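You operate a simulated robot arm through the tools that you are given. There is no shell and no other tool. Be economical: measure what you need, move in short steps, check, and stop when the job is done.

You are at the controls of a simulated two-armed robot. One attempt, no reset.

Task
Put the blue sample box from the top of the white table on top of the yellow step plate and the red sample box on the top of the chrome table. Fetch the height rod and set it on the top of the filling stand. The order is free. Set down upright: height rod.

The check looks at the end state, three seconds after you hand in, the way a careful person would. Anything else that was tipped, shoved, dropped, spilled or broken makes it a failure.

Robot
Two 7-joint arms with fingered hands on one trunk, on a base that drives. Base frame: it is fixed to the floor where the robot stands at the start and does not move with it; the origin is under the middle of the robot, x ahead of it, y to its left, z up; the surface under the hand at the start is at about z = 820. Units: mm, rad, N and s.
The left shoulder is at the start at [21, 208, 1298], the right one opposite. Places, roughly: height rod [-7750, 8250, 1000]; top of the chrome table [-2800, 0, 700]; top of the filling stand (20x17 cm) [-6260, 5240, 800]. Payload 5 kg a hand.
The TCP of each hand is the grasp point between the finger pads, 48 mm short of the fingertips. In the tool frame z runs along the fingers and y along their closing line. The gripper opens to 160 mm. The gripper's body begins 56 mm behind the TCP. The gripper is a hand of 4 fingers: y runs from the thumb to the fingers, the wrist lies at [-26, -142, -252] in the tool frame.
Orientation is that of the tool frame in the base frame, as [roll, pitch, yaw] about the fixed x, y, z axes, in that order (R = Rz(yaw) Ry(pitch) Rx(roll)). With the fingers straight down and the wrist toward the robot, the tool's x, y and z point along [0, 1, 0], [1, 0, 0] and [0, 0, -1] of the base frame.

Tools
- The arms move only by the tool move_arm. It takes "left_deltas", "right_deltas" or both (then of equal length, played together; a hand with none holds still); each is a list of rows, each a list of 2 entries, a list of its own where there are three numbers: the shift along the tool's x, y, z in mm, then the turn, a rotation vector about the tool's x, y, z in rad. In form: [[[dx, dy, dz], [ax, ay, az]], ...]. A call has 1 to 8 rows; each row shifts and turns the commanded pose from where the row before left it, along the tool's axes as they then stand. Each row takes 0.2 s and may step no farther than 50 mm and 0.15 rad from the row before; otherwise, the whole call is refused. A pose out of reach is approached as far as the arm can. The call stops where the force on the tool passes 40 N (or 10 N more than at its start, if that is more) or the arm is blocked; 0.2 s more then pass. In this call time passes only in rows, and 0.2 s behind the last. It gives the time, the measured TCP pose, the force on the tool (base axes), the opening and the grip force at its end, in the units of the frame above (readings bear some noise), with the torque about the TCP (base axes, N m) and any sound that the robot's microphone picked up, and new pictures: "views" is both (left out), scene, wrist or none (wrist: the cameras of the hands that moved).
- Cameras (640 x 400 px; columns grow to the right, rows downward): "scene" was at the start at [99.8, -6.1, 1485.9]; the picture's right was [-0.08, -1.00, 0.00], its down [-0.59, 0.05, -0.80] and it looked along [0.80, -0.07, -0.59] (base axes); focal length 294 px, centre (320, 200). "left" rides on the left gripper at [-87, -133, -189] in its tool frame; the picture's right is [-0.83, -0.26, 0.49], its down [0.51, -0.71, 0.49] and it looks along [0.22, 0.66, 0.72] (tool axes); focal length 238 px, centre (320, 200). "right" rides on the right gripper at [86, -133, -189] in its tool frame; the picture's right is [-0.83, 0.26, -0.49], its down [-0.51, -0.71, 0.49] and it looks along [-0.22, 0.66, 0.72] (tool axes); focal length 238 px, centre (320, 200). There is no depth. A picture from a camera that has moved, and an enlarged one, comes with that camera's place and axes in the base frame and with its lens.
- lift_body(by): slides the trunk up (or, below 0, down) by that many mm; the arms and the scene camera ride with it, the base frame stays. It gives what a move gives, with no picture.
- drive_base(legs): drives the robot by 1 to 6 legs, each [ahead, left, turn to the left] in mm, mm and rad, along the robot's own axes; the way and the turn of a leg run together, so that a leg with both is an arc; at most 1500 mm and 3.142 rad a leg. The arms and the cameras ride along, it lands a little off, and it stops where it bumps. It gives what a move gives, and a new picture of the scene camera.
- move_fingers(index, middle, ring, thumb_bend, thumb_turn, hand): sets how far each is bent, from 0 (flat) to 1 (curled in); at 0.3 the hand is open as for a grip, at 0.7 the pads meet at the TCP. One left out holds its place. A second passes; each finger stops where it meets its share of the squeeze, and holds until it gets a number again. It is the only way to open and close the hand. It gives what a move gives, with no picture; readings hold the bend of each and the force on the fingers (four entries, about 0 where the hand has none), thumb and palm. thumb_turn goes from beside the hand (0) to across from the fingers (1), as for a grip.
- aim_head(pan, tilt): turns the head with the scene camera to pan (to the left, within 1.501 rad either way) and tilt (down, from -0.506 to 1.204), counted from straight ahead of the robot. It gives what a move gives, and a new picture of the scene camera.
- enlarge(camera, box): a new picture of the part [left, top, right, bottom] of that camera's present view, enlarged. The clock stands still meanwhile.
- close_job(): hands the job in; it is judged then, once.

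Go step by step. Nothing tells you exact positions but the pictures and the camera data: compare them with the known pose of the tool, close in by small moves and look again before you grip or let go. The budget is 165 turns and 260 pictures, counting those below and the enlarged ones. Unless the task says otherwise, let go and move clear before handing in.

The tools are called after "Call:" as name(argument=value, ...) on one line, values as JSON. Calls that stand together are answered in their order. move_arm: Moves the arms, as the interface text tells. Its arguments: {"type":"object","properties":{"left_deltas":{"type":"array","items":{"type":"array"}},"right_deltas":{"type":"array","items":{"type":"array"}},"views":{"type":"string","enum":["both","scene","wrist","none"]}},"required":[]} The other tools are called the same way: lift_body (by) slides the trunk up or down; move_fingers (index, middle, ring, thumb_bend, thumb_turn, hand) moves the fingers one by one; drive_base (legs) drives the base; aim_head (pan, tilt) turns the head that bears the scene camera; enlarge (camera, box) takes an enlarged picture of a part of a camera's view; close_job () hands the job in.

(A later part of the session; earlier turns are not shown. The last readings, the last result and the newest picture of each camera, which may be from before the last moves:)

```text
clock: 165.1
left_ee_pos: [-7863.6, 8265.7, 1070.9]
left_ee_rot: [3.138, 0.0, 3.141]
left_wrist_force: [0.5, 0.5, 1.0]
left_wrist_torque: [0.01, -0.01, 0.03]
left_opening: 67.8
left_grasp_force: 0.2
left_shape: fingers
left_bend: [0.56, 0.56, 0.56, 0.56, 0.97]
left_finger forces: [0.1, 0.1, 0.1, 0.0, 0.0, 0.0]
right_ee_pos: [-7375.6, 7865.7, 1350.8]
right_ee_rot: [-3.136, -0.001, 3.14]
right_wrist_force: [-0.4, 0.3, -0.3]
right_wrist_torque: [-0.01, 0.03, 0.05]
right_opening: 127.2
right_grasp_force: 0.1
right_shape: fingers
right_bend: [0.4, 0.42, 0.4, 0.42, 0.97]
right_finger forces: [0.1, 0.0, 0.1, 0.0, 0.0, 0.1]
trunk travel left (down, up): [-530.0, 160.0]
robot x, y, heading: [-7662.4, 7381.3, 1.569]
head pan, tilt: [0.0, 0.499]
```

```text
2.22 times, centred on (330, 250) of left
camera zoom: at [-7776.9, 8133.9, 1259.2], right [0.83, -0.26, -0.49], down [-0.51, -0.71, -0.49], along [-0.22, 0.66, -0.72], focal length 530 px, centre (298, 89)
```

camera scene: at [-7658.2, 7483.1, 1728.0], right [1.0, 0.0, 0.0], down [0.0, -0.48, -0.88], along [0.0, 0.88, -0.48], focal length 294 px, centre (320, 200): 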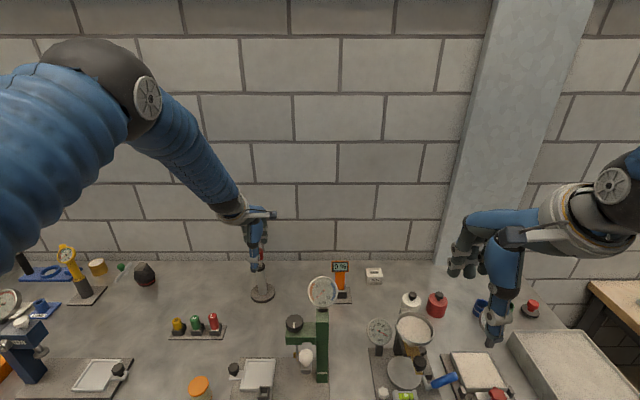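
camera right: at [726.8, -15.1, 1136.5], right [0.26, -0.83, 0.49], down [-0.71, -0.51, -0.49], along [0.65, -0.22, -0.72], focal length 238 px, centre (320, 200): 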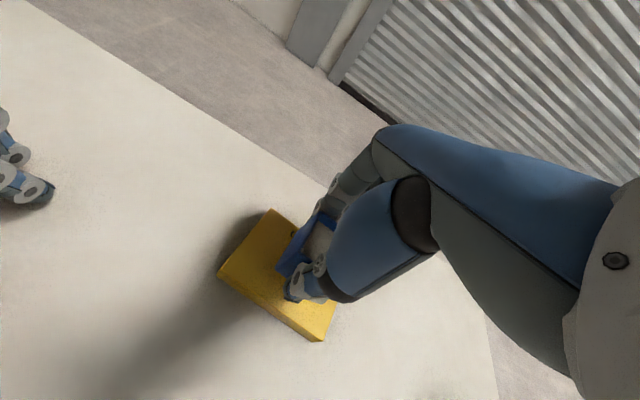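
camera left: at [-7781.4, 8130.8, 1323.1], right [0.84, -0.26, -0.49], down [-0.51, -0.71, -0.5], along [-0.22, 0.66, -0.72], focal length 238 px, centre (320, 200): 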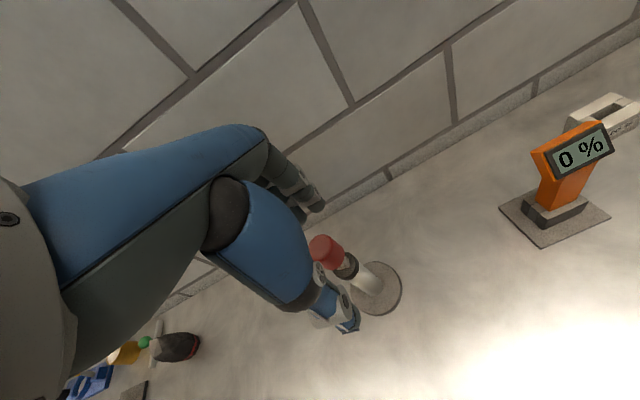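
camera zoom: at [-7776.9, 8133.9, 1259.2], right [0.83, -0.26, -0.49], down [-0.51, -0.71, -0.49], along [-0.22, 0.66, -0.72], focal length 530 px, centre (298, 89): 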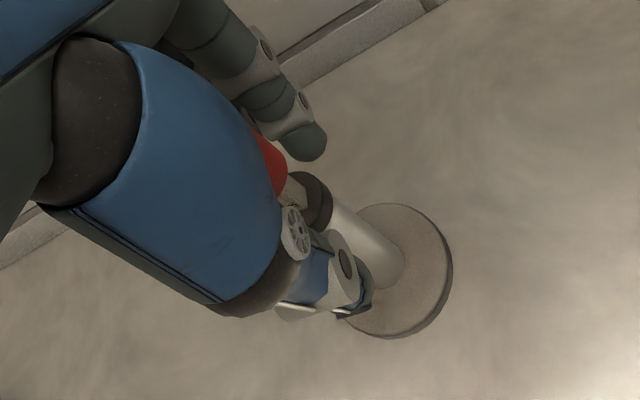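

Call:
move_fingers(hand="left", index=0.75, middle=0.75, ring=0.75, thumb_bend=0.72)

Call:
enlarge(camera="left", box=[240, 160, 420, 340])

Call:
enlarge(camera="scene", box=[210, 190, 310, 310])

```text
clock: 166.1
left_ee_pos: [-7863.7, 8266.0, 1070.4]
left_ee_rot: [3.138, 0.003, -3.141]
left_wrist_force: [-1.1, -1.0, 0.3]
left_wrist_torque: [-0.19, -0.04, -0.01]
left_opening: 27.3
left_grasp_force: 15.4
left_shape: fingers
left_bend: [0.67, 0.68, 0.75, 0.67, 0.96]
left_finger forces: [7.0, 8.6, 0.0, 0.0, 15.7, 0.1]
right_ee_pos: [-7374.7, 7865.7, 1350.4]
right_ee_rot: [-3.138, 0.001, 3.14]
right_wrist_force: [-0.4, -0.1, 0.4]
right_wrist_torque: [0.02, -0.01, 0.02]
right_opening: 127.3
right_grasp_force: 0.0
right_shape: fingers
right_bend: [0.4, 0.42, 0.4, 0.42, 0.97]
right_finger forces: [0.0, 0.1, 0.0, 0.0, 0.0, 0.0]
trunk travel left (down, up): [-530.0, 160.0]
robot x, y, heading: [-7656.8, 7376.4, 1.567]
head pan, tilt: [0.0, 0.499]
```

```text
2.22 times, centred on (330, 250) of left
camera zoom: at [-7777.0, 8133.8, 1259.0], right [0.84, -0.26, -0.49], down [-0.51, -0.71, -0.49], along [-0.22, 0.66, -0.72], focal length 530 px, centre (298, 89)
```

zoom: 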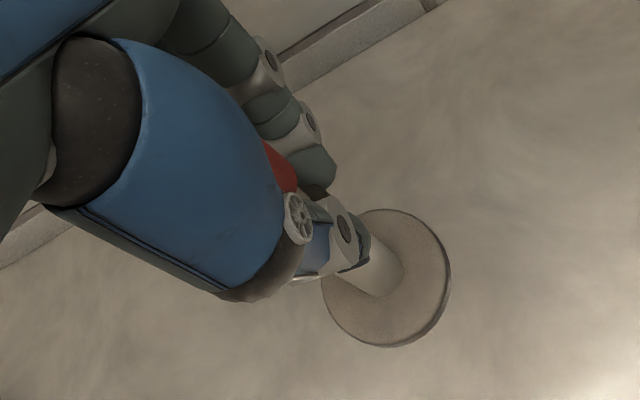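

```text
3.33 times, centred on (260, 250) of scene
camera zoom: at [-7657.9, 7483.5, 1728.0], right [1.0, 0.0, 0.0], down [0.0, -0.48, -0.88], along [0.0, 0.88, -0.48], focal length 979 px, centre (520, 33)
```

zoom: 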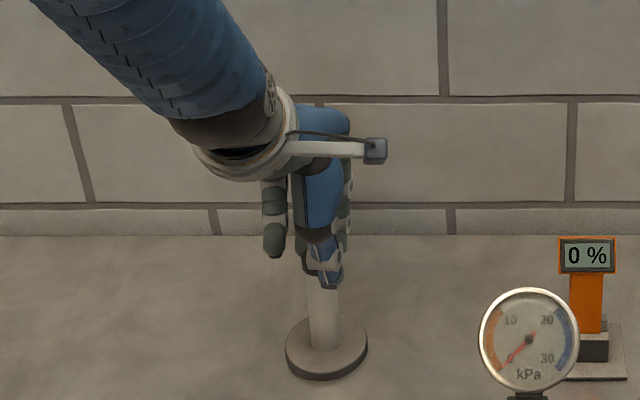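

Gripped with index, middle and thumb at about 16 N. I'm lifting slightly to test.

Call:
move_arm(left_deltas=[[[0, 0, -10], [0, 0, 0]], [[0, 0, -15], [0, 0, 0]], [[0, 0, -15], [0, 0, 0]]], views="none")

Call:
enlarge(camera="left", box=[240, 160, 420, 340])

Call:
enlarge(camera="scene", box=[210, 190, 310, 310])

```text
clock: 166.9
left_ee_pos: [-7863.5, 8266.1, 1109.7]
left_ee_rot: [3.139, 0.002, -3.141]
left_wrist_force: [-0.5, -1.4, -3.5]
left_wrist_torque: [0.09, -0.03, 0.07]
left_opening: 27.3
left_grasp_force: 15.5
left_shape: fingers
left_bend: [0.67, 0.68, 0.75, 0.66, 0.96]
left_finger forces: [7.3, 8.5, 0.0, 0.0, 15.7, 0.1]
right_ee_pos: [-7375.6, 7866.8, 1350.3]
right_ee_rot: [-3.136, -0.001, 3.14]
right_wrist_force: [-0.1, -0.5, 0.3]
right_wrist_torque: [0.05, 0.04, -0.02]
right_opening: 127.0
right_grasp_force: 0.0
right_shape: fingers
right_bend: [0.4, 0.42, 0.4, 0.42, 0.97]
right_finger forces: [0.0, 0.0, 0.0, 0.0, 0.1, 0.0]
trunk travel left (down, up): [-530.0, 160.0]
robot x, y, heading: [-7660.5, 7380.5, 1.568]
head pan, tilt: [0.0, 0.499]
```

```text
2.22 times, centred on (330, 250) of left
camera zoom: at [-7776.5, 8133.4, 1298.4], right [0.84, -0.26, -0.49], down [-0.51, -0.71, -0.49], along [-0.22, 0.66, -0.72], focal length 530 px, centre (298, 89)
```

zoom: 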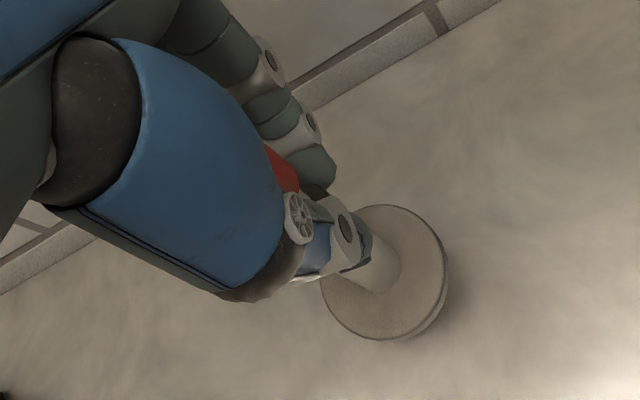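

```text
3.33 times, centred on (260, 250) of scene
camera zoom: at [-7657.8, 7483.5, 1728.1], right [1.0, 0.0, 0.0], down [0.0, -0.48, -0.88], along [0.0, 0.88, -0.48], focal length 979 px, centre (520, 33)
```

zoom: 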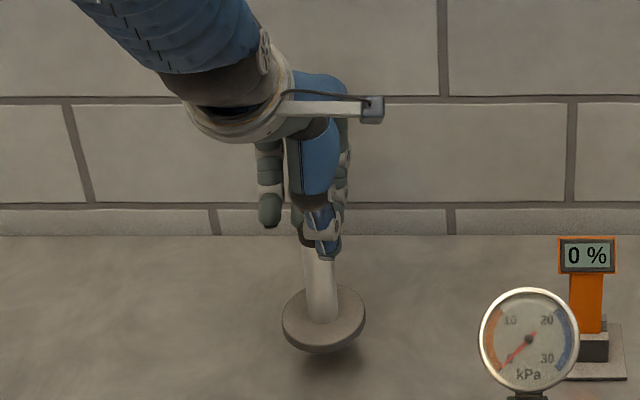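

The whole rod rises cleanly. I'm raising further and drawing it back from the bench.

Call:
move_arm(left_deltas=[[[0, 0, -45], [0, 0, 0]], [[0, 0, -45], [0, 0, 0]], [[5, -40, -10], [0, 0, 0]], [[5, -45, 0], [0, 0, 0]], [[0, -45, 0], [0, 0, 0]], [[0, -45, 0], [0, 0, 0]], [[0, -45, 0], [0, 0, 0]], [[0, -45, 0], [0, 0, 0]]], views="scene")

```text
clock: 168.7
left_ee_pos: [-7875.6, 7999.9, 1212.3]
left_ee_rot: [3.135, 0.002, -3.142]
left_wrist_force: [1.2, -0.6, -1.8]
left_wrist_torque: [-0.01, -0.02, 0.02]
left_opening: 27.2
left_grasp_force: 16.0
left_shape: fingers
left_bend: [0.67, 0.69, 0.75, 0.67, 0.96]
left_finger forces: [7.5, 9.1, 0.0, 0.0, 15.6, 0.0]
right_ee_pos: [-7375.3, 7864.6, 1350.9]
right_ee_rot: [-3.14, -0.002, 3.14]
right_wrist_force: [-0.5, -0.2, -0.1]
right_wrist_torque: [0.05, -0.01, -0.01]
right_opening: 127.1
right_grasp_force: 0.0
right_shape: fingers
right_bend: [0.4, 0.42, 0.4, 0.42, 0.97]
right_finger forces: [0.0, 0.1, 0.0, 0.0, 0.1, 0.1]
trunk travel left (down, up): [-530.0, 160.0]
robot x, y, heading: [-7659.3, 7383.5, 1.567]
head pan, tilt: [0.0, 0.499]
camera scene: at [-7657.8, 7481.6, 1728.2], right [1.0, 0.0, 0.0], down [0.0, -0.48, -0.88], along [0.0, 0.88, -0.48], focal length 294 px, centre (320, 200)
```

scene: 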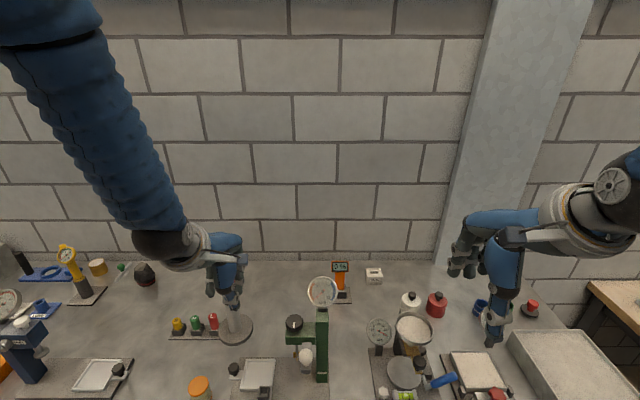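

I'm drawing in the rod a bit more and retracing the known route: back off, sidestep right to x ≈ -5600, reverse down the lane.

Call:
move_arm(left_deltas=[[[0, -45, 0], [0, 0, 0]], [[0, -45, 0], [0, 0, 0]]], views="none")

Call:
drive_base(legs=[[-950, 0, 0], [0, -1030, 0], [0, -1030, 0]])

```text
clock: 169.3
left_ee_pos: [-7872.7, 7910.0, 1213.0]
left_ee_rot: [3.135, 0.0, -3.14]
left_wrist_force: [-0.1, -0.7, -2.5]
left_wrist_torque: [0.04, 0.04, 0.01]
left_opening: 27.2
left_grasp_force: 15.8
left_shape: fingers
left_bend: [0.67, 0.69, 0.75, 0.67, 0.96]
left_finger forces: [7.3, 9.2, 0.0, 0.0, 15.7, 0.1]
right_ee_pos: [-7374.0, 7862.6, 1352.5]
right_ee_rot: [-3.137, -0.001, 3.141]
right_wrist_force: [-0.6, -0.1, 0.0]
right_wrist_torque: [0.09, 0.03, -0.03]
right_opening: 127.0
right_grasp_force: 0.1
right_shape: fingers
right_bend: [0.4, 0.42, 0.4, 0.42, 0.97]
right_finger forces: [0.0, 0.0, 0.0, 0.0, 0.0, 0.0]
trunk travel left (down, up): [-530.0, 160.0]
robot x, y, heading: [-7663.0, 7379.4, 1.569]
head pan, tilt: [0.0, 0.499]
```

```text
clock: 184.2
left_ee_pos: [-5789.3, 6999.9, 1211.7]
left_ee_rot: [3.138, 0.001, 3.141]
left_wrist_force: [-0.3, 0.7, -2.7]
left_wrist_torque: [-0.02, -0.05, 0.01]
left_opening: 27.0
left_grasp_force: 16.2
left_shape: fingers
left_bend: [0.67, 0.69, 0.75, 0.67, 0.96]
left_finger forces: [7.3, 9.5, 0.1, 0.0, 15.5, 0.0]
right_ee_pos: [-5291.4, 6954.4, 1350.1]
right_ee_rot: [-3.139, -0.001, 3.14]
right_wrist_force: [-0.6, 0.4, 0.0]
right_wrist_torque: [0.01, -0.04, 0.0]
right_opening: 127.5
right_grasp_force: 0.2
right_shape: fingers
right_bend: [0.4, 0.42, 0.4, 0.42, 0.97]
right_finger forces: [0.0, 0.0, 0.0, 0.0, 0.0, 0.0]
trunk travel left (down, up): [-530.0, 160.0]
robot x, y, heading: [-5578.2, 6466.8, 1.567]
head pan, tilt: [0.0, 0.499]
camera scene: at [-5574.3, 6571.3, 1728.0], right [1.0, 0.0, 0.0], down [0.0, -0.48, -0.88], along [0.0, 0.88, -0.48], focal length 294 px, centre (320, 200)
```

scene: 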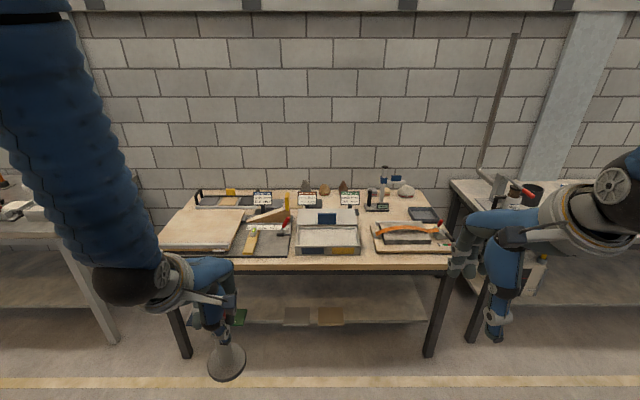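

The rod is held steady. I'm reversing down the lane, then sidestepping right and turning left to face the filling stand.

Call:
drive_base(legs=[[-1450, -10, 0], [-80, 0, 0], [0, -400, 0], [0, 0, 1.575]])

Call:
aim_head(pan=0.0, tilt=0.55)

```text
clock: 198.0
left_ee_pos: [-5708.2, 4718.5, 1212.8]
left_ee_rot: [3.137, 0.001, -1.564]
left_wrist_force: [0.5, 1.0, -3.0]
left_wrist_torque: [-0.02, 0.02, 0.0]
left_opening: 26.9
left_grasp_force: 14.6
left_shape: fingers
left_bend: [0.67, 0.69, 0.75, 0.67, 0.96]
left_finger forces: [7.0, 8.9, 0.0, 0.1, 14.2, 0.0]
right_ee_pos: [-5664.5, 5216.9, 1350.6]
right_ee_rot: [-3.136, -0.001, -1.568]
right_wrist_force: [0.5, 0.0, -0.6]
right_wrist_torque: [0.01, 0.02, 0.01]
right_opening: 127.1
right_grasp_force: 0.1
right_shape: fingers
right_bend: [0.4, 0.42, 0.4, 0.42, 0.97]
right_finger forces: [0.1, 0.0, 0.0, 0.1, 0.0, 0.0]
trunk travel left (down, up): [-530.0, 160.0]
robot x, y, heading: [-5174.1, 4931.9, -3.142]
head pan, tilt: [0.0, 0.499]
camera scene: at [-5277.5, 4934.5, 1728.0], right [0.0, 1.0, 0.0], down [0.48, 0.0, -0.88], along [-0.88, 0.0, -0.48], focal length 294 px, centre (320, 200)
```

scene: 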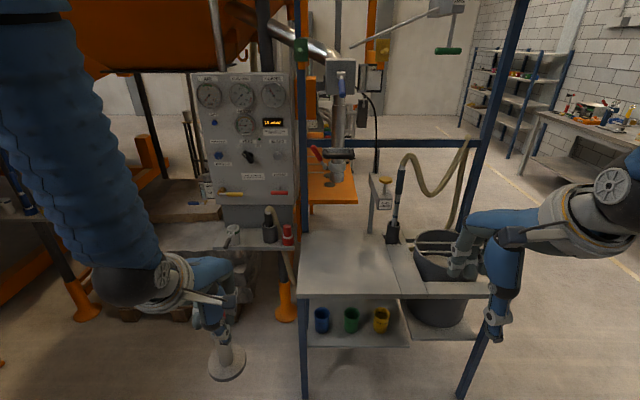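

```text
clock: 198.6
left_ee_pos: [-5708.4, 4716.5, 1212.4]
left_ee_rot: [3.138, 0.003, -1.568]
left_wrist_force: [0.3, 0.3, -1.9]
left_wrist_torque: [0.04, -0.01, 0.01]
left_opening: 27.0
left_grasp_force: 15.8
left_shape: fingers
left_bend: [0.67, 0.69, 0.75, 0.67, 0.96]
left_finger forces: [7.0, 8.8, 0.0, 0.0, 14.1, 0.0]
right_ee_pos: [-5664.9, 5216.5, 1350.2]
right_ee_rot: [-3.137, -0.002, -1.568]
right_wrist_force: [-0.4, 0.1, 0.3]
right_wrist_torque: [0.03, 0.06, 0.0]
right_opening: 127.3
right_grasp_force: 0.0
right_shape: fingers
right_bend: [0.4, 0.42, 0.4, 0.42, 0.97]
right_finger forces: [0.0, 0.1, 0.0, 0.0, 0.0, 0.1]
trunk travel left (down, up): [-530.0, 160.0]
robot x, y, heading: [-5178.2, 4928.3, -3.145]
head pan, tilt: [0.0, 0.55]
camera scene: at [-5276.4, 4934.3, 1723.5], right [0.0, 1.0, 0.0], down [0.52, 0.0, -0.85], along [-0.85, 0.0, -0.52], focal length 294 px, centre (320, 200)
```

scene: 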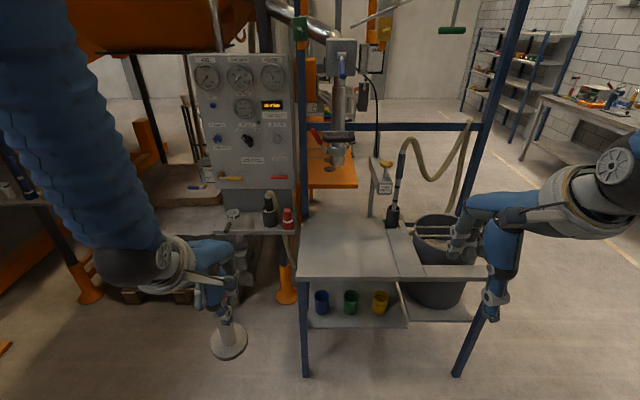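

I see the stand's top plate ahead, with cups on the shelf below and the hose holder and drum at right. I'm enlarging it to find the intended spot.

Call:
enlarge(camera="scene", box=[280, 140, 500, 310])

```text
2.35 times, centred on (390, 225) of scene
camera zoom: at [-5276.4, 4934.3, 1723.5], right [0.0, 1.0, 0.0], down [0.52, 0.0, -0.85], along [-0.85, 0.0, -0.52], focal length 691 px, centre (155, 141)
```

zoom: 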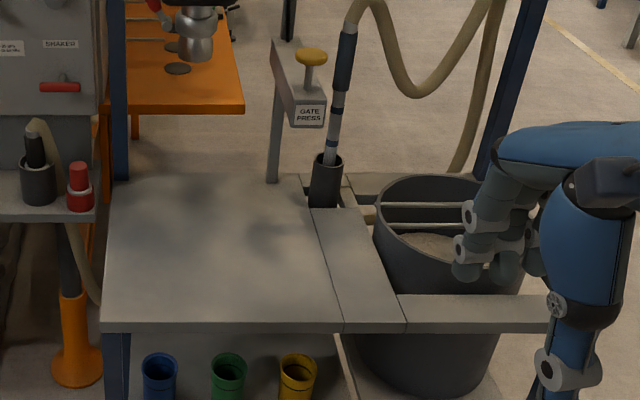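

The intended spot projects onto the main plate's front right part. I'll set the rod at about [-6262, 5215]. Driving up now.

Call:
drive_base(legs=[[0, -500, 0.003], [360, 0, 0]])

Call:
lift_body(by=-80)

Call:
aim_head(pan=0.1, tilt=0.75)

```text
clock: 203.5
left_ee_pos: [-6071.1, 5217.6, 1211.5]
left_ee_rot: [3.139, 0.0, -1.563]
left_wrist_force: [0.1, -0.2, -2.9]
left_wrist_torque: [-0.01, -0.02, -0.01]
left_opening: 26.6
left_grasp_force: 15.4
left_shape: fingers
left_bend: [0.67, 0.69, 0.75, 0.67, 0.96]
left_finger forces: [7.0, 9.2, 0.0, 0.0, 14.2, 0.1]
right_ee_pos: [-6029.0, 5715.1, 1351.3]
right_ee_rot: [-3.136, -0.001, -1.566]
right_wrist_force: [-0.6, 0.0, 0.4]
right_wrist_torque: [-0.01, -0.01, 0.0]
right_opening: 127.3
right_grasp_force: 0.0
right_shape: fingers
right_bend: [0.4, 0.42, 0.4, 0.42, 0.97]
right_finger forces: [0.1, 0.0, 0.1, 0.0, 0.0, 0.1]
trunk travel left (down, up): [-530.0, 160.0]
robot x, y, heading: [-5540.1, 5432.5, -3.138]
head pan, tilt: [0.0, 0.55]
camera scene: at [-5639.6, 5434.2, 1723.5], right [0.0, 1.0, 0.0], down [0.52, 0.0, -0.85], along [-0.85, 0.0, -0.52], focal length 294 px, centre (320, 200)
```

scene: 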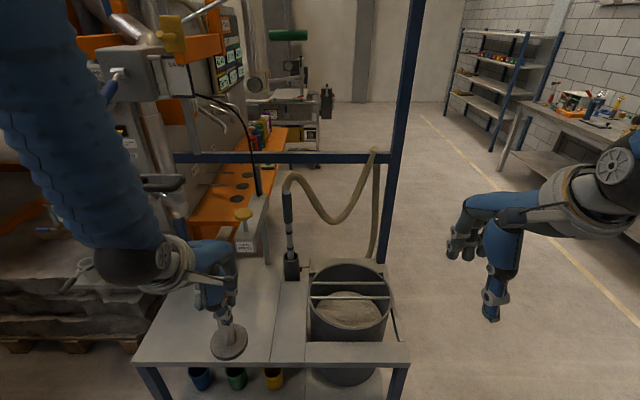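

```text
clock: 204.7
left_ee_pos: [-6072.3, 5217.4, 1131.8]
left_ee_rot: [3.138, 0.003, -1.563]
left_wrist_force: [-0.4, -0.9, -3.2]
left_wrist_torque: [0.01, -0.01, 0.01]
left_opening: 27.2
left_grasp_force: 15.4
left_shape: fingers
left_bend: [0.67, 0.69, 0.75, 0.67, 0.96]
left_finger forces: [6.9, 9.2, 0.0, 0.0, 14.2, 0.1]
right_ee_pos: [-6028.3, 5714.6, 1272.0]
right_ee_rot: [-3.137, -0.002, -1.564]
right_wrist_force: [-0.2, 0.1, -0.5]
right_wrist_torque: [0.02, -0.01, 0.01]
right_opening: 127.1
right_grasp_force: 0.1
right_shape: fingers
right_bend: [0.4, 0.42, 0.4, 0.42, 0.97]
right_finger forces: [0.0, 0.0, 0.1, 0.0, 0.0, 0.1]
trunk travel left (down, up): [-450.0, 240.0]
robot x, y, heading: [-5539.6, 5432.0, -3.137]
head pan, tilt: [0.0, 0.55]
```

```text
clock: 205.4
left_ee_pos: [-6070.2, 5215.9, 1131.9]
left_ee_rot: [3.137, 0.002, -1.563]
left_wrist_force: [0.3, -0.2, -2.8]
left_wrist_torque: [0.01, 0.01, 0.04]
left_opening: 26.7
left_grasp_force: 14.9
left_shape: fingers
left_bend: [0.67, 0.69, 0.75, 0.67, 0.96]
left_finger forces: [7.0, 9.0, 0.1, 0.0, 14.2, 0.0]
right_ee_pos: [-6029.0, 5716.4, 1270.4]
right_ee_rot: [-3.136, -0.002, -1.565]
right_wrist_force: [0.9, 0.2, 0.5]
right_wrist_torque: [0.04, 0.03, 0.03]
right_opening: 127.3
right_grasp_force: 0.1
right_shape: fingers
right_bend: [0.4, 0.42, 0.4, 0.42, 0.97]
right_finger forces: [0.1, 0.0, 0.0, 0.0, 0.0, 0.0]
trunk travel left (down, up): [-450.0, 240.0]
robot x, y, heading: [-5538.3, 5433.7, -3.138]
head pan, tilt: [0.099, 0.75]
camera scene: at [-5632.4, 5425.9, 1626.2], right [-0.1, 0.99, 0.0], down [0.68, 0.07, -0.73], along [-0.73, -0.07, -0.68], focal length 294 px, centre (320, 200)
```

scene: 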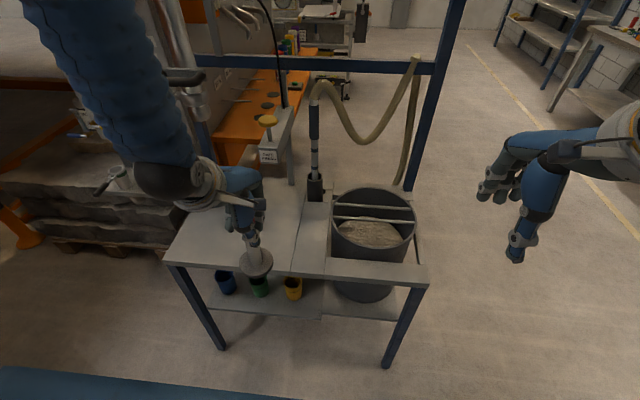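

Plate confirmed: front edge x ≈ -6165, seam at y ≈ 5278, top z ≈ 797. I'm moving the rod out over the spot and partway down.

Call:
move_arm(left_deltas=[[[0, 38.5, 0], [0, 0, 0]], [[0, 38.5, 0], [0, 0, 0]], [[0, 38.5, 0], [0, 0, 0]], [[0, 38.5, 0], [0, 0, 0]], [[0, 38.5, 0], [0, 0, 0]], [[0, 0, 45], [0, 0, 0]], [[0, 0, 45], [0, 0, 0]]], views="both")

Call:
enlarge(camera="scene", box=[170, 140, 350, 300])

```text
clock: 207.0
left_ee_pos: [-6262.8, 5215.1, 1039.9]
left_ee_rot: [3.14, 0.001, -1.563]
left_wrist_force: [1.8, -1.2, -5.0]
left_wrist_torque: [0.12, 0.04, -0.01]
left_opening: 26.6
left_grasp_force: 16.7
left_shape: fingers
left_bend: [0.67, 0.7, 0.75, 0.67, 0.95]
left_finger forces: [7.9, 11.5, 0.0, 0.0, 15.1, 0.0]
right_ee_pos: [-6031.0, 5715.5, 1269.8]
right_ee_rot: [-3.135, 0.001, -1.565]
right_wrist_force: [-1.8, -0.9, 0.4]
right_wrist_torque: [-0.02, -0.12, 0.01]
right_opening: 127.6
right_grasp_force: 0.0
right_shape: fingers
right_bend: [0.4, 0.42, 0.4, 0.42, 0.97]
right_finger forces: [0.0, 0.0, 0.1, 0.0, 0.0, 0.1]
trunk travel left (down, up): [-450.0, 240.0]
robot x, y, heading: [-5543.0, 5435.1, -3.139]
head pan, tilt: [0.099, 0.75]
camera scene: at [-5635.5, 5425.4, 1625.8], right [-0.1, 0.99, 0.0], down [0.68, 0.07, -0.73], along [-0.73, -0.07, -0.68], focal length 294 px, centre (320, 200)
camera left: at [-6131.1, 5302.8, 1228.1], right [0.25, 0.84, -0.49], down [0.71, -0.5, -0.49], along [-0.66, -0.22, -0.72], focal length 238 px, centre (320, 200)
```

scene: 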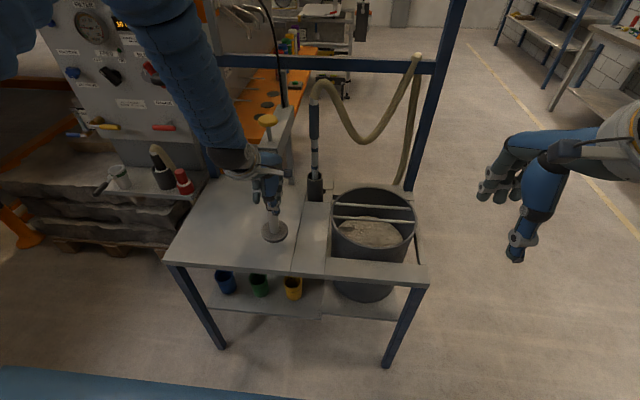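
left: 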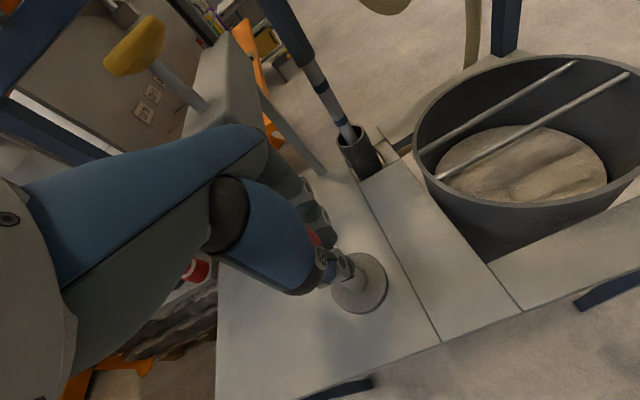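

```text
2.50 times, centred on (260, 220) of scene
camera zoom: at [-5635.5, 5425.4, 1625.8], right [-0.1, 0.99, 0.0], down [0.68, 0.07, -0.73], along [-0.73, -0.07, -0.68], focal length 734 px, centre (470, 150)
```

zoom: 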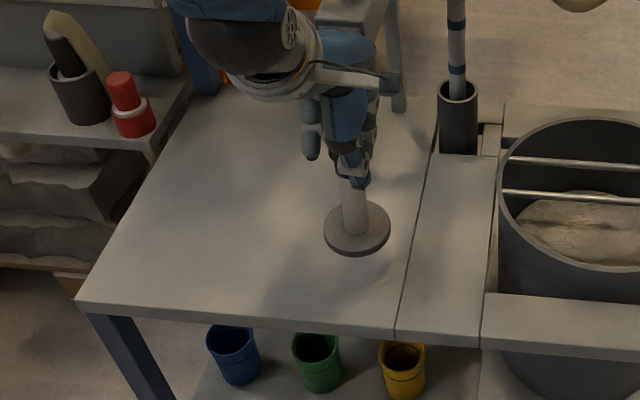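

Still about 80 mm above the plate. I'm lowering, slowing near contact.

Call:
move_arm(left_deltas=[[[0, 0, 35], [0, 0, 0]], [[0, 0, 20], [0, 0, 0]], [[0, 0, 8], [0, 0, 0]]], views="none")

Call:
enlarge(camera="scene", box=[220, 170, 320, 270])

```text
clock: 207.8
left_ee_pos: [-6263.5, 5217.3, 978.9]
left_ee_rot: [3.137, 0.0, -1.564]
left_wrist_force: [-0.1, 1.4, -2.9]
left_wrist_torque: [-0.01, 0.03, -0.03]
left_opening: 26.4
left_grasp_force: 16.0
left_shape: fingers
left_bend: [0.67, 0.69, 0.75, 0.67, 0.95]
left_finger forces: [7.8, 9.6, 0.0, 0.0, 14.6, 0.0]
right_ee_pos: [-6027.9, 5716.3, 1272.0]
right_ee_rot: [-3.137, -0.001, -1.566]
right_wrist_force: [0.6, -0.3, 0.6]
right_wrist_torque: [-0.02, 0.03, 0.0]
right_opening: 127.4
right_grasp_force: 0.0
right_shape: fingers
right_bend: [0.4, 0.42, 0.4, 0.42, 0.97]
right_finger forces: [0.0, 0.1, 0.1, 0.0, 0.1, 0.0]
trunk travel left (down, up): [-450.0, 240.0]
robot x, y, heading: [-5541.6, 5435.1, -3.137]
head pan, tilt: [0.099, 0.75]
```

```text
4.00 times, centred on (270, 220) of scene
camera zoom: at [-5631.9, 5426.0, 1626.1], right [-0.1, 0.99, 0.0], down [0.68, 0.07, -0.73], along [-0.73, -0.07, -0.68], focal length 1174 px, centre (520, 120)
```

zoom: 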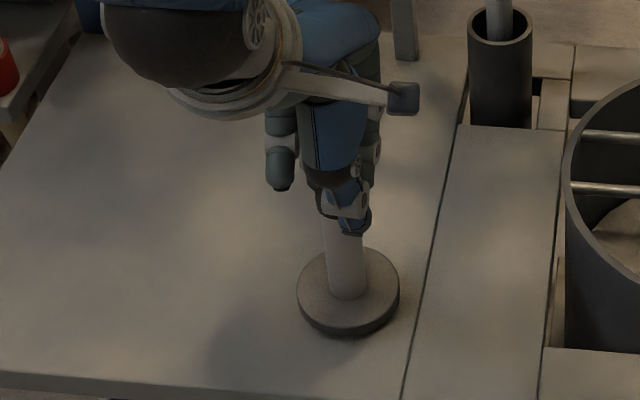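

Call:
move_arm(left_deltas=[[[0.5, 0, 3], [0, 0, 0]], [[0.5, 0, 3], [0, 0, 0]]], views="none")

Call:
enlarge(camera="left", box=[280, 200, 460, 360])

```text
clock: 208.4
left_ee_pos: [-6264.3, 5216.9, 974.0]
left_ee_rot: [3.141, 0.002, -1.564]
left_wrist_force: [-0.9, -0.5, -2.3]
left_wrist_torque: [0.02, -0.03, 0.01]
left_opening: 26.5
left_grasp_force: 16.8
left_shape: fingers
left_bend: [0.67, 0.69, 0.75, 0.67, 0.95]
left_finger forces: [7.9, 9.6, 0.0, 0.1, 14.5, 0.0]
right_ee_pos: [-6028.2, 5715.0, 1271.4]
right_ee_rot: [-3.137, 0.002, -1.567]
right_wrist_force: [0.4, 0.7, -0.4]
right_wrist_torque: [0.0, -0.01, 0.0]
right_opening: 127.2
right_grasp_force: 0.1
right_shape: fingers
right_bend: [0.4, 0.42, 0.4, 0.42, 0.97]
right_finger forces: [0.0, 0.0, 0.0, 0.0, 0.0, 0.0]
trunk travel left (down, up): [-450.0, 240.0]
robot x, y, heading: [-5540.8, 5434.8, -3.145]
head pan, tilt: [0.099, 0.75]
```

```text
2.50 times, centred on (370, 280) of left
camera zoom: at [-6132.2, 5303.6, 1161.9], right [0.25, 0.84, -0.49], down [0.71, -0.5, -0.49], along [-0.66, -0.22, -0.72], focal length 596 px, centre (195, 0)
```

zoom: 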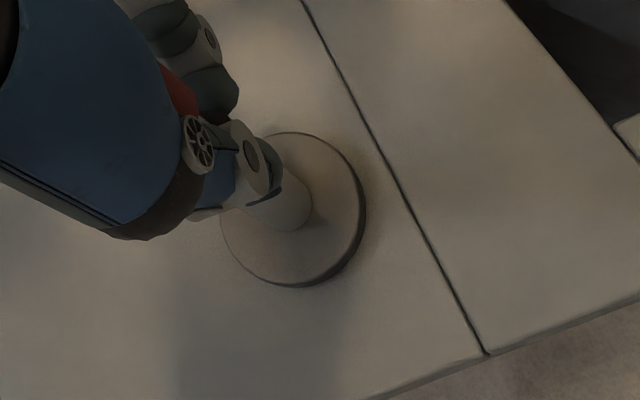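

Still hanging with its weight on the hand. I'm continuing in small steps.

Call:
move_arm(left_deltas=[[[0, 0, 3], [0, 0, 0]], [[0, 0, 2], [0, 0, 0]]], views="none")

```text
clock: 209.0
left_ee_pos: [-6266.4, 5213.8, 969.3]
left_ee_rot: [3.134, 0.002, -1.561]
left_wrist_force: [-1.0, -1.0, 6.0]
left_wrist_torque: [0.04, -0.06, -0.03]
left_opening: 26.2
left_grasp_force: 17.5
left_shape: fingers
left_bend: [0.67, 0.69, 0.75, 0.67, 0.95]
left_finger forces: [8.8, 11.1, 0.0, 0.0, 14.9, 0.1]
right_ee_pos: [-6027.8, 5715.7, 1270.0]
right_ee_rot: [-3.135, -0.002, -1.565]
right_wrist_force: [0.5, -0.3, -0.1]
right_wrist_torque: [0.0, 0.0, -0.04]
right_opening: 127.3
right_grasp_force: 0.0
right_shape: fingers
right_bend: [0.4, 0.42, 0.4, 0.42, 0.97]
right_finger forces: [0.1, 0.0, 0.0, 0.0, 0.1, 0.0]
trunk travel left (down, up): [-450.0, 240.0]
robot x, y, heading: [-5541.0, 5431.0, -3.143]
head pan, tilt: [0.099, 0.75]
```

Contact made. I'm pressing 1 mm more so the base seats flat, then checking.

Call:
move_arm(left_deltas=[[[0, 0, 1.5], [0, 0, 0]]], views="none")

Call:
enlarge(camera="scene", box=[220, 170, 320, 270])

```text
clock: 209.4
left_ee_pos: [-6266.5, 5214.0, 968.9]
left_ee_rot: [3.132, 0.001, -1.562]
left_wrist_force: [-2.4, -3.5, 17.6]
left_wrist_torque: [0.0, -0.04, 0.0]
left_opening: 25.7
left_grasp_force: 19.3
left_shape: fingers
left_bend: [0.67, 0.69, 0.75, 0.68, 0.95]
left_finger forces: [9.6, 13.5, 0.1, 0.1, 15.3, 0.0]
right_ee_pos: [-6029.2, 5714.8, 1271.7]
right_ee_rot: [-3.137, -0.002, -1.564]
right_wrist_force: [0.1, -0.5, -0.2]
right_wrist_torque: [0.01, -0.01, 0.0]
right_opening: 126.9
right_grasp_force: 0.1
right_shape: fingers
right_bend: [0.4, 0.42, 0.4, 0.42, 0.97]
right_finger forces: [0.0, 0.0, 0.0, 0.0, 0.0, 0.1]
trunk travel left (down, up): [-450.0, 240.0]
robot x, y, heading: [-5538.0, 5433.3, -3.134]
head pan, tilt: [0.099, 0.75]
```

```text
4.00 times, centred on (270, 220) of scene
camera zoom: at [-5631.5, 5425.9, 1626.3], right [-0.1, 0.99, 0.0], down [0.68, 0.07, -0.73], along [-0.73, -0.08, -0.68], focal length 1174 px, centre (520, 120)
```

zoom: 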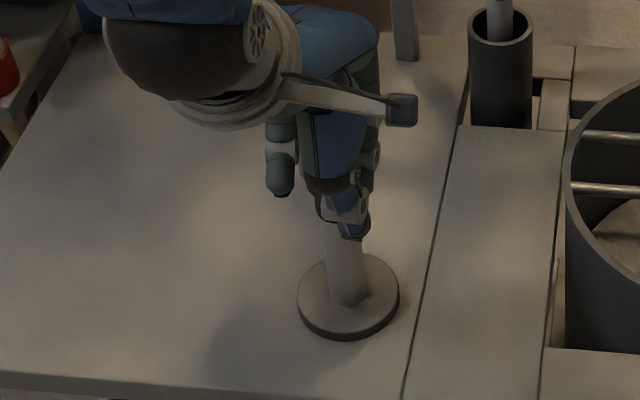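

The base is seated flat. I'm easing the pressure and opening gently.

Call:
move_arm(left_deltas=[[[0, 0, -2.5], [0, 0, 0]]], views="none")

Call:
move_fingers(hand="left", index=0.63, middle=0.65, ring=0.6, thumb_bend=0.63)

Call:
move_fingers(hand="left", index=0.4, middle=0.42, ring=0.42, thumb_bend=0.42)

Call:
enlarge(camera="left", box=[240, 160, 460, 360])

```text
clock: 209.8
left_ee_pos: [-6263.6, 5216.1, 970.6]
left_ee_rot: [3.137, 0.002, -1.564]
left_wrist_force: [-3.7, -2.3, 12.6]
left_wrist_torque: [-0.02, 0.1, 0.0]
left_opening: 26.1
left_grasp_force: 19.4
left_shape: fingers
left_bend: [0.67, 0.69, 0.75, 0.68, 0.95]
left_finger forces: [9.7, 12.9, 0.0, 0.0, 15.6, 0.0]
right_ee_pos: [-6028.5, 5715.0, 1271.5]
right_ee_rot: [-3.136, -0.003, -1.566]
right_wrist_force: [0.2, 0.1, 0.1]
right_wrist_torque: [0.0, 0.01, 0.01]
right_opening: 127.1
right_grasp_force: 0.0
right_shape: fingers
right_bend: [0.4, 0.42, 0.4, 0.42, 0.97]
right_finger forces: [0.0, 0.0, 0.0, 0.0, 0.0, 0.0]
trunk travel left (down, up): [-450.0, 240.0]
robot x, y, heading: [-5543.6, 5433.6, -3.135]
head pan, tilt: [0.099, 0.75]
```

```text
clock: 210.8
left_ee_pos: [-6264.0, 5213.9, 970.0]
left_ee_rot: [3.137, 0.002, -1.563]
left_wrist_force: [1.1, 0.3, -0.9]
left_wrist_torque: [0.03, 0.02, 0.02]
left_opening: 39.9
left_grasp_force: 0.1
left_shape: fingers
left_bend: [0.63, 0.65, 0.6, 0.63, 0.97]
left_finger forces: [0.0, 0.1, 0.1, 0.0, 0.6, 0.0]
right_ee_pos: [-6028.6, 5713.8, 1270.8]
right_ee_rot: [-3.136, -0.001, -1.567]
right_wrist_force: [-0.5, -0.2, 0.5]
right_wrist_torque: [-0.02, -0.02, -0.01]
right_opening: 126.9
right_grasp_force: 0.1
right_shape: fingers
right_bend: [0.4, 0.42, 0.4, 0.42, 0.97]
right_finger forces: [0.0, 0.0, 0.0, 0.0, 0.0, 0.0]
trunk travel left (down, up): [-450.0, 240.0]
robot x, y, heading: [-5542.8, 5435.6, -3.137]
head pan, tilt: [0.099, 0.75]
```

```text
clock: 211.8
left_ee_pos: [-6265.5, 5213.8, 969.1]
left_ee_rot: [3.138, 0.001, -1.564]
left_wrist_force: [0.0, -0.2, 0.3]
left_wrist_torque: [-0.01, -0.04, 0.01]
left_opening: 126.7
left_grasp_force: 0.1
left_shape: fingers
left_bend: [0.4, 0.42, 0.42, 0.42, 0.97]
left_finger forces: [0.1, 0.1, 0.0, 0.1, 0.0, 0.1]
right_ee_pos: [-6029.8, 5715.2, 1271.6]
right_ee_rot: [-3.134, -0.001, -1.563]
right_wrist_force: [0.5, 0.5, 0.3]
right_wrist_torque: [-0.02, -0.02, -0.03]
right_opening: 127.3
right_grasp_force: 0.1
right_shape: fingers
right_bend: [0.4, 0.42, 0.4, 0.42, 0.97]
right_finger forces: [0.0, 0.1, 0.1, 0.0, 0.1, 0.0]
trunk travel left (down, up): [-450.0, 240.0]
robot x, y, heading: [-5542.4, 5434.6, -3.135]
head pan, tilt: [0.099, 0.75]
```

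```text
2.00 times, centred on (350, 260) of left
camera zoom: at [-6131.8, 5302.8, 1158.1], right [0.25, 0.84, -0.49], down [0.71, -0.5, -0.49], along [-0.66, -0.22, -0.72], focal length 477 px, centre (260, 80)
```

zoom: 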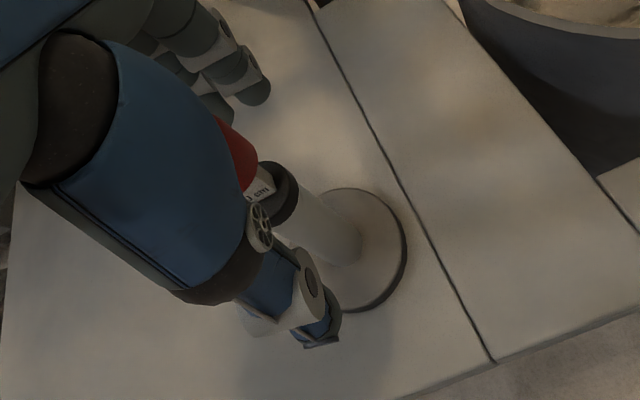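

The rod stands free with the fingers open around it. I'm rising straight up and looking.

Call:
move_arm(left_deltas=[[[0, 0, -25], [0, 0, 0]], [[0, 0, -40], [0, 0, 0]], [[0, 0, -45], [0, 0, 0]], [[0, 0, -45], [0, 0, 0]], [[0, 0, -30], [0, 0, 0]]], views="scene")

Call:
enlarge(camera="scene", box=[210, 150, 330, 270])

```text
clock: 212.5
left_ee_pos: [-6248.5, 5213.6, 1034.1]
left_ee_rot: [-3.113, 0.0, -1.563]
left_wrist_force: [10.3, -0.9, -0.3]
left_wrist_torque: [0.06, 0.6, 0.23]
left_opening: 127.2
left_grasp_force: 5.7
left_shape: fingers
left_bend: [0.4, 0.43, 0.42, 0.42, 0.97]
left_finger forces: [0.1, 10.0, 0.1, 0.0, 0.1, 0.0]
right_ee_pos: [-6026.4, 5716.1, 1271.4]
right_ee_rot: [-3.138, -0.001, -1.564]
right_wrist_force: [0.0, 0.3, 0.3]
right_wrist_torque: [-0.04, 0.02, 0.01]
right_opening: 127.4
right_grasp_force: 0.0
right_shape: fingers
right_bend: [0.4, 0.42, 0.4, 0.42, 0.97]
right_finger forces: [0.0, 0.0, 0.0, 0.0, 0.0, 0.0]
trunk travel left (down, up): [-450.0, 240.0]
robot x, y, heading: [-5543.7, 5432.3, -3.14]
head pan, tilt: [0.099, 0.75]
stopped in row 3 (left hand): the force on the tool passed its limit at 48 N (the readings are from after the stop); the commanded pose is now the measured one
camera scene: at [-5629.8, 5425.9, 1626.3], right [-0.1, 0.99, 0.0], down [0.68, 0.07, -0.73], along [-0.73, -0.08, -0.68], focal length 294 px, centre (320, 200)
```

scene: 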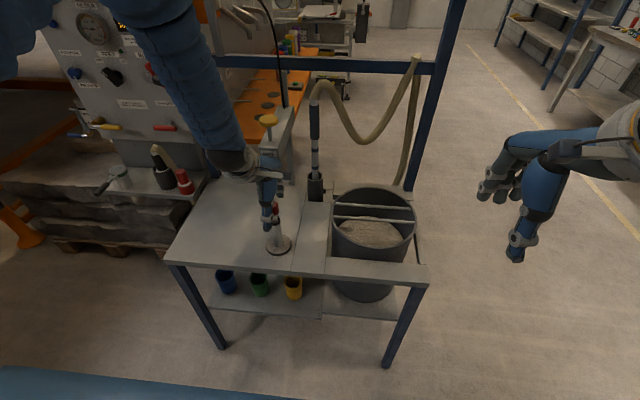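

```text
3.33 times, centred on (270, 210) of scene
camera zoom: at [-5629.8, 5425.9, 1626.3], right [-0.1, 0.99, 0.0], down [0.68, 0.07, -0.73], along [-0.73, -0.08, -0.68], focal length 979 px, centre (487, 167)
```

zoom: 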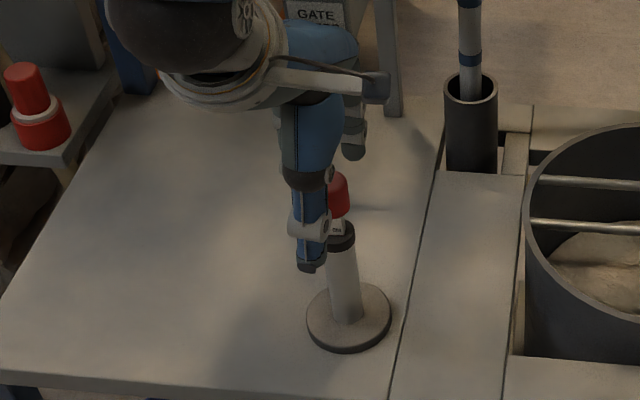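

Something stopped the ascent: the middle finger touches something on its far side, maybe the "GATE PRESS" bracket. I'm looking closely before moving.

Call:
enlarge(camera="left", box=[60, 0, 460, 330])

Call:
enlarge(camera="scene", box=[200, 90, 320, 220])

```text
1.21 times, centred on (260, 165) of left
camera zoom: at [-6121.1, 5301.5, 1226.6], right [0.27, 0.84, -0.48], down [0.72, -0.5, -0.47], along [-0.64, -0.22, -0.74], focal length 289 px, centre (393, 242)
```

zoom: 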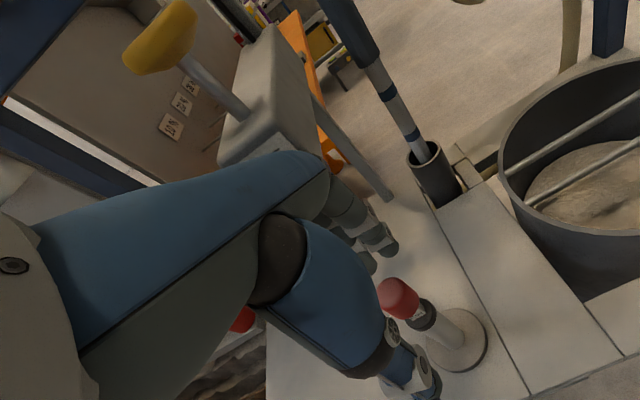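

```text
3.08 times, centred on (260, 155) of scene
camera zoom: at [-5629.8, 5425.9, 1626.3], right [-0.1, 0.99, 0.0], down [0.68, 0.07, -0.73], along [-0.73, -0.08, -0.68], focal length 903 px, centre (505, 338)
```

zoom: 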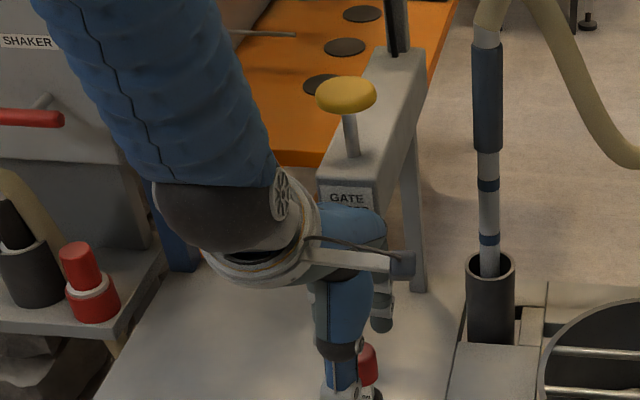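

The open fingers touched the overhanging GATE PRESS beam. The rod still stands. I'll back down a little to release contact, then slide out sideways, since the hand is open at the sides.

Call:
move_arm(left_deltas=[[[0, -3, 12], [0, 0, 0]], [[0, 0, 13], [0, 0, 0]]], views="none")

Call:
enlarge(camera="left", box=[200, 100, 460, 370])

```text
clock: 213.1
left_ee_pos: [-6249.5, 5214.2, 1010.1]
left_ee_rot: [-3.119, 0.0, -1.564]
left_wrist_force: [-0.7, -0.2, -0.5]
left_wrist_torque: [-0.02, -0.04, -0.05]
left_opening: 127.2
left_grasp_force: 0.0
left_shape: fingers
left_bend: [0.4, 0.42, 0.42, 0.42, 0.97]
left_finger forces: [0.1, 0.0, 0.0, 0.0, 0.0, 0.0]
right_ee_pos: [-6029.4, 5715.2, 1270.0]
right_ee_rot: [-3.136, -0.001, -1.565]
right_wrist_force: [-0.1, 0.1, 0.5]
right_wrist_torque: [-0.01, -0.01, 0.0]
right_opening: 127.3
right_grasp_force: 0.1
right_shape: fingers
right_bend: [0.4, 0.42, 0.4, 0.42, 0.97]
right_finger forces: [0.0, 0.0, 0.0, 0.0, 0.0, 0.0]
trunk travel left (down, up): [-450.0, 240.0]
robot x, y, heading: [-5537.2, 5433.9, -3.138]
head pan, tilt: [0.099, 0.75]
```

```text
1.48 times, centred on (330, 235) of left
camera zoom: at [-6120.4, 5302.1, 1202.0], right [0.26, 0.84, -0.48], down [0.72, -0.5, -0.48], along [-0.64, -0.22, -0.74], focal length 353 px, centre (305, 148)
```

zoom: 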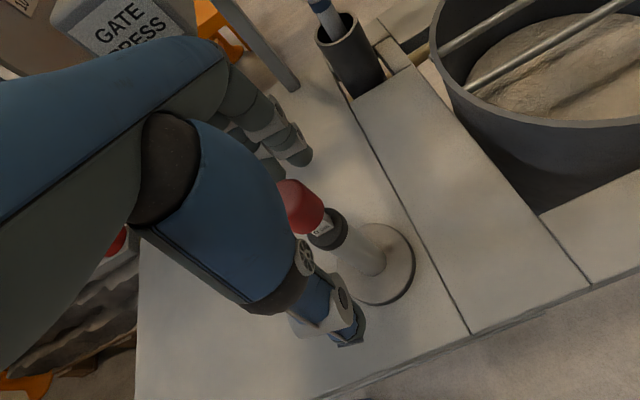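

Free again, rod upright between thumb and fingers. I'm sliding the hand to +y (away from the beam), in small steps.

Call:
move_arm(left_deltas=[[[-20, 0, 0], [0, 0, 0]], [[-20, 0, 0], [0, 0, 0]], [[-20, 0, 0], [0, 0, 0]]], views="scene")

Call:
enlarge(camera="left", box=[150, 100, 410, 370])

```text
clock: 213.9
left_ee_pos: [-6249.0, 5273.5, 1009.5]
left_ee_rot: [-3.119, -0.001, -1.561]
left_wrist_force: [-0.3, 0.5, -0.2]
left_wrist_torque: [-0.02, -0.01, 0.01]
left_opening: 127.1
left_grasp_force: 0.0
left_shape: fingers
left_bend: [0.4, 0.42, 0.42, 0.42, 0.97]
left_finger forces: [0.1, 0.0, 0.0, 0.1, 0.0, 0.0]
right_ee_pos: [-6028.4, 5716.2, 1270.4]
right_ee_rot: [-3.137, -0.002, -1.565]
right_wrist_force: [0.8, 0.8, -0.4]
right_wrist_torque: [-0.04, 0.0, 0.02]
right_opening: 127.0
right_grasp_force: 0.1
right_shape: fingers
right_bend: [0.4, 0.42, 0.4, 0.42, 0.97]
right_finger forces: [0.0, 0.0, 0.0, 0.1, 0.1, 0.0]
trunk travel left (down, up): [-450.0, 240.0]
robot x, y, heading: [-5542.3, 5432.2, -3.142]
head pan, tilt: [0.099, 0.75]
camera scene: at [-5631.8, 5427.3, 1626.1], right [-0.1, 0.99, 0.0], down [0.68, 0.07, -0.73], along [-0.73, -0.08, -0.68], focal length 294 px, centre (320, 200)
```

scene: 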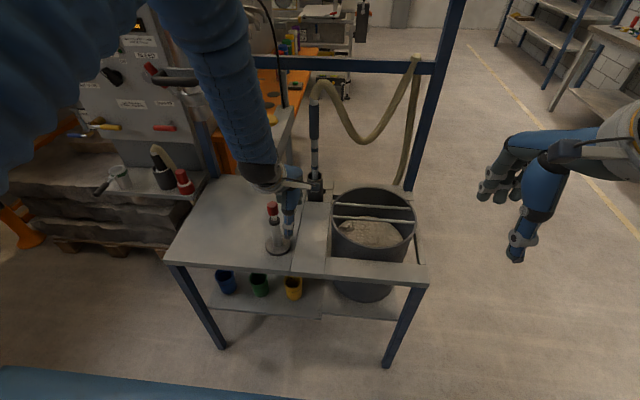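

```text
1.48 times, centred on (280, 235) of left
camera zoom: at [-6120.9, 5362.5, 1201.5], right [0.26, 0.84, -0.48], down [0.72, -0.5, -0.47], along [-0.64, -0.22, -0.74], focal length 353 px, centre (379, 148)
```

zoom: 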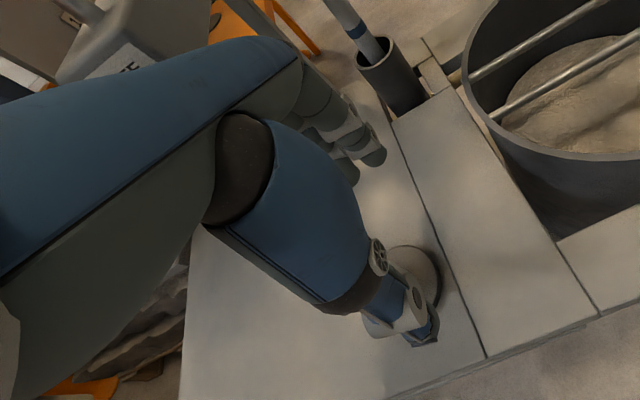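

Going well. I'm sliding 55 mm more, then pulling back toward the robot.

Call:
move_arm(left_deltas=[[[-20, 0, 0], [0, 0, 0]], [[-20, 0, 0], [0, 0, 0]], [[-18, 0, 0], [0, 0, 0]]], views="none")

Call:
enlarge(camera="scene", box=[230, 150, 350, 270])

```text
clock: 214.7
left_ee_pos: [-6247.5, 5332.8, 1010.4]
left_ee_rot: [-3.12, 0.0, -1.563]
left_wrist_force: [-0.4, 0.2, -0.2]
left_wrist_torque: [-0.04, -0.02, 0.01]
left_opening: 127.4
left_grasp_force: 0.0
left_shape: fingers
left_bend: [0.4, 0.42, 0.42, 0.42, 0.97]
left_finger forces: [0.1, 0.0, 0.0, 0.0, 0.0, 0.0]
right_ee_pos: [-6028.2, 5714.5, 1271.2]
right_ee_rot: [-3.137, -0.001, -1.564]
right_wrist_force: [-0.4, 0.6, 0.5]
right_wrist_torque: [-0.06, -0.01, 0.0]
right_opening: 127.4
right_grasp_force: 0.1
right_shape: fingers
right_bend: [0.4, 0.42, 0.4, 0.42, 0.97]
right_finger forces: [0.0, 0.0, 0.0, 0.1, 0.0, 0.1]
trunk travel left (down, up): [-450.0, 240.0]
robot x, y, heading: [-5542.6, 5434.5, -3.137]
head pan, tilt: [0.099, 0.75]
```

```text
3.33 times, centred on (290, 210) of scene
camera zoom: at [-5631.9, 5426.6, 1626.1], right [-0.1, 0.99, 0.0], down [0.68, 0.07, -0.73], along [-0.73, -0.08, -0.68], focal length 979 px, centre (420, 167)
```

zoom: 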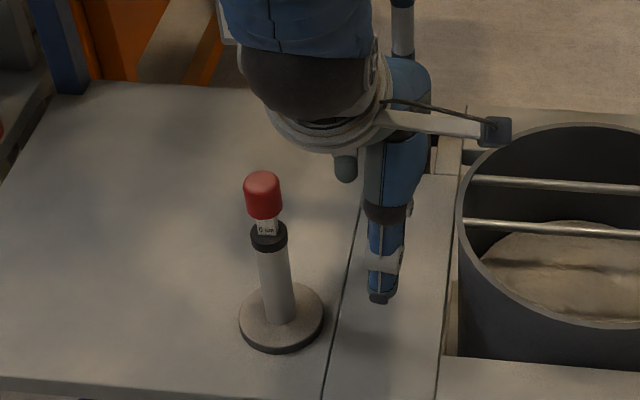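

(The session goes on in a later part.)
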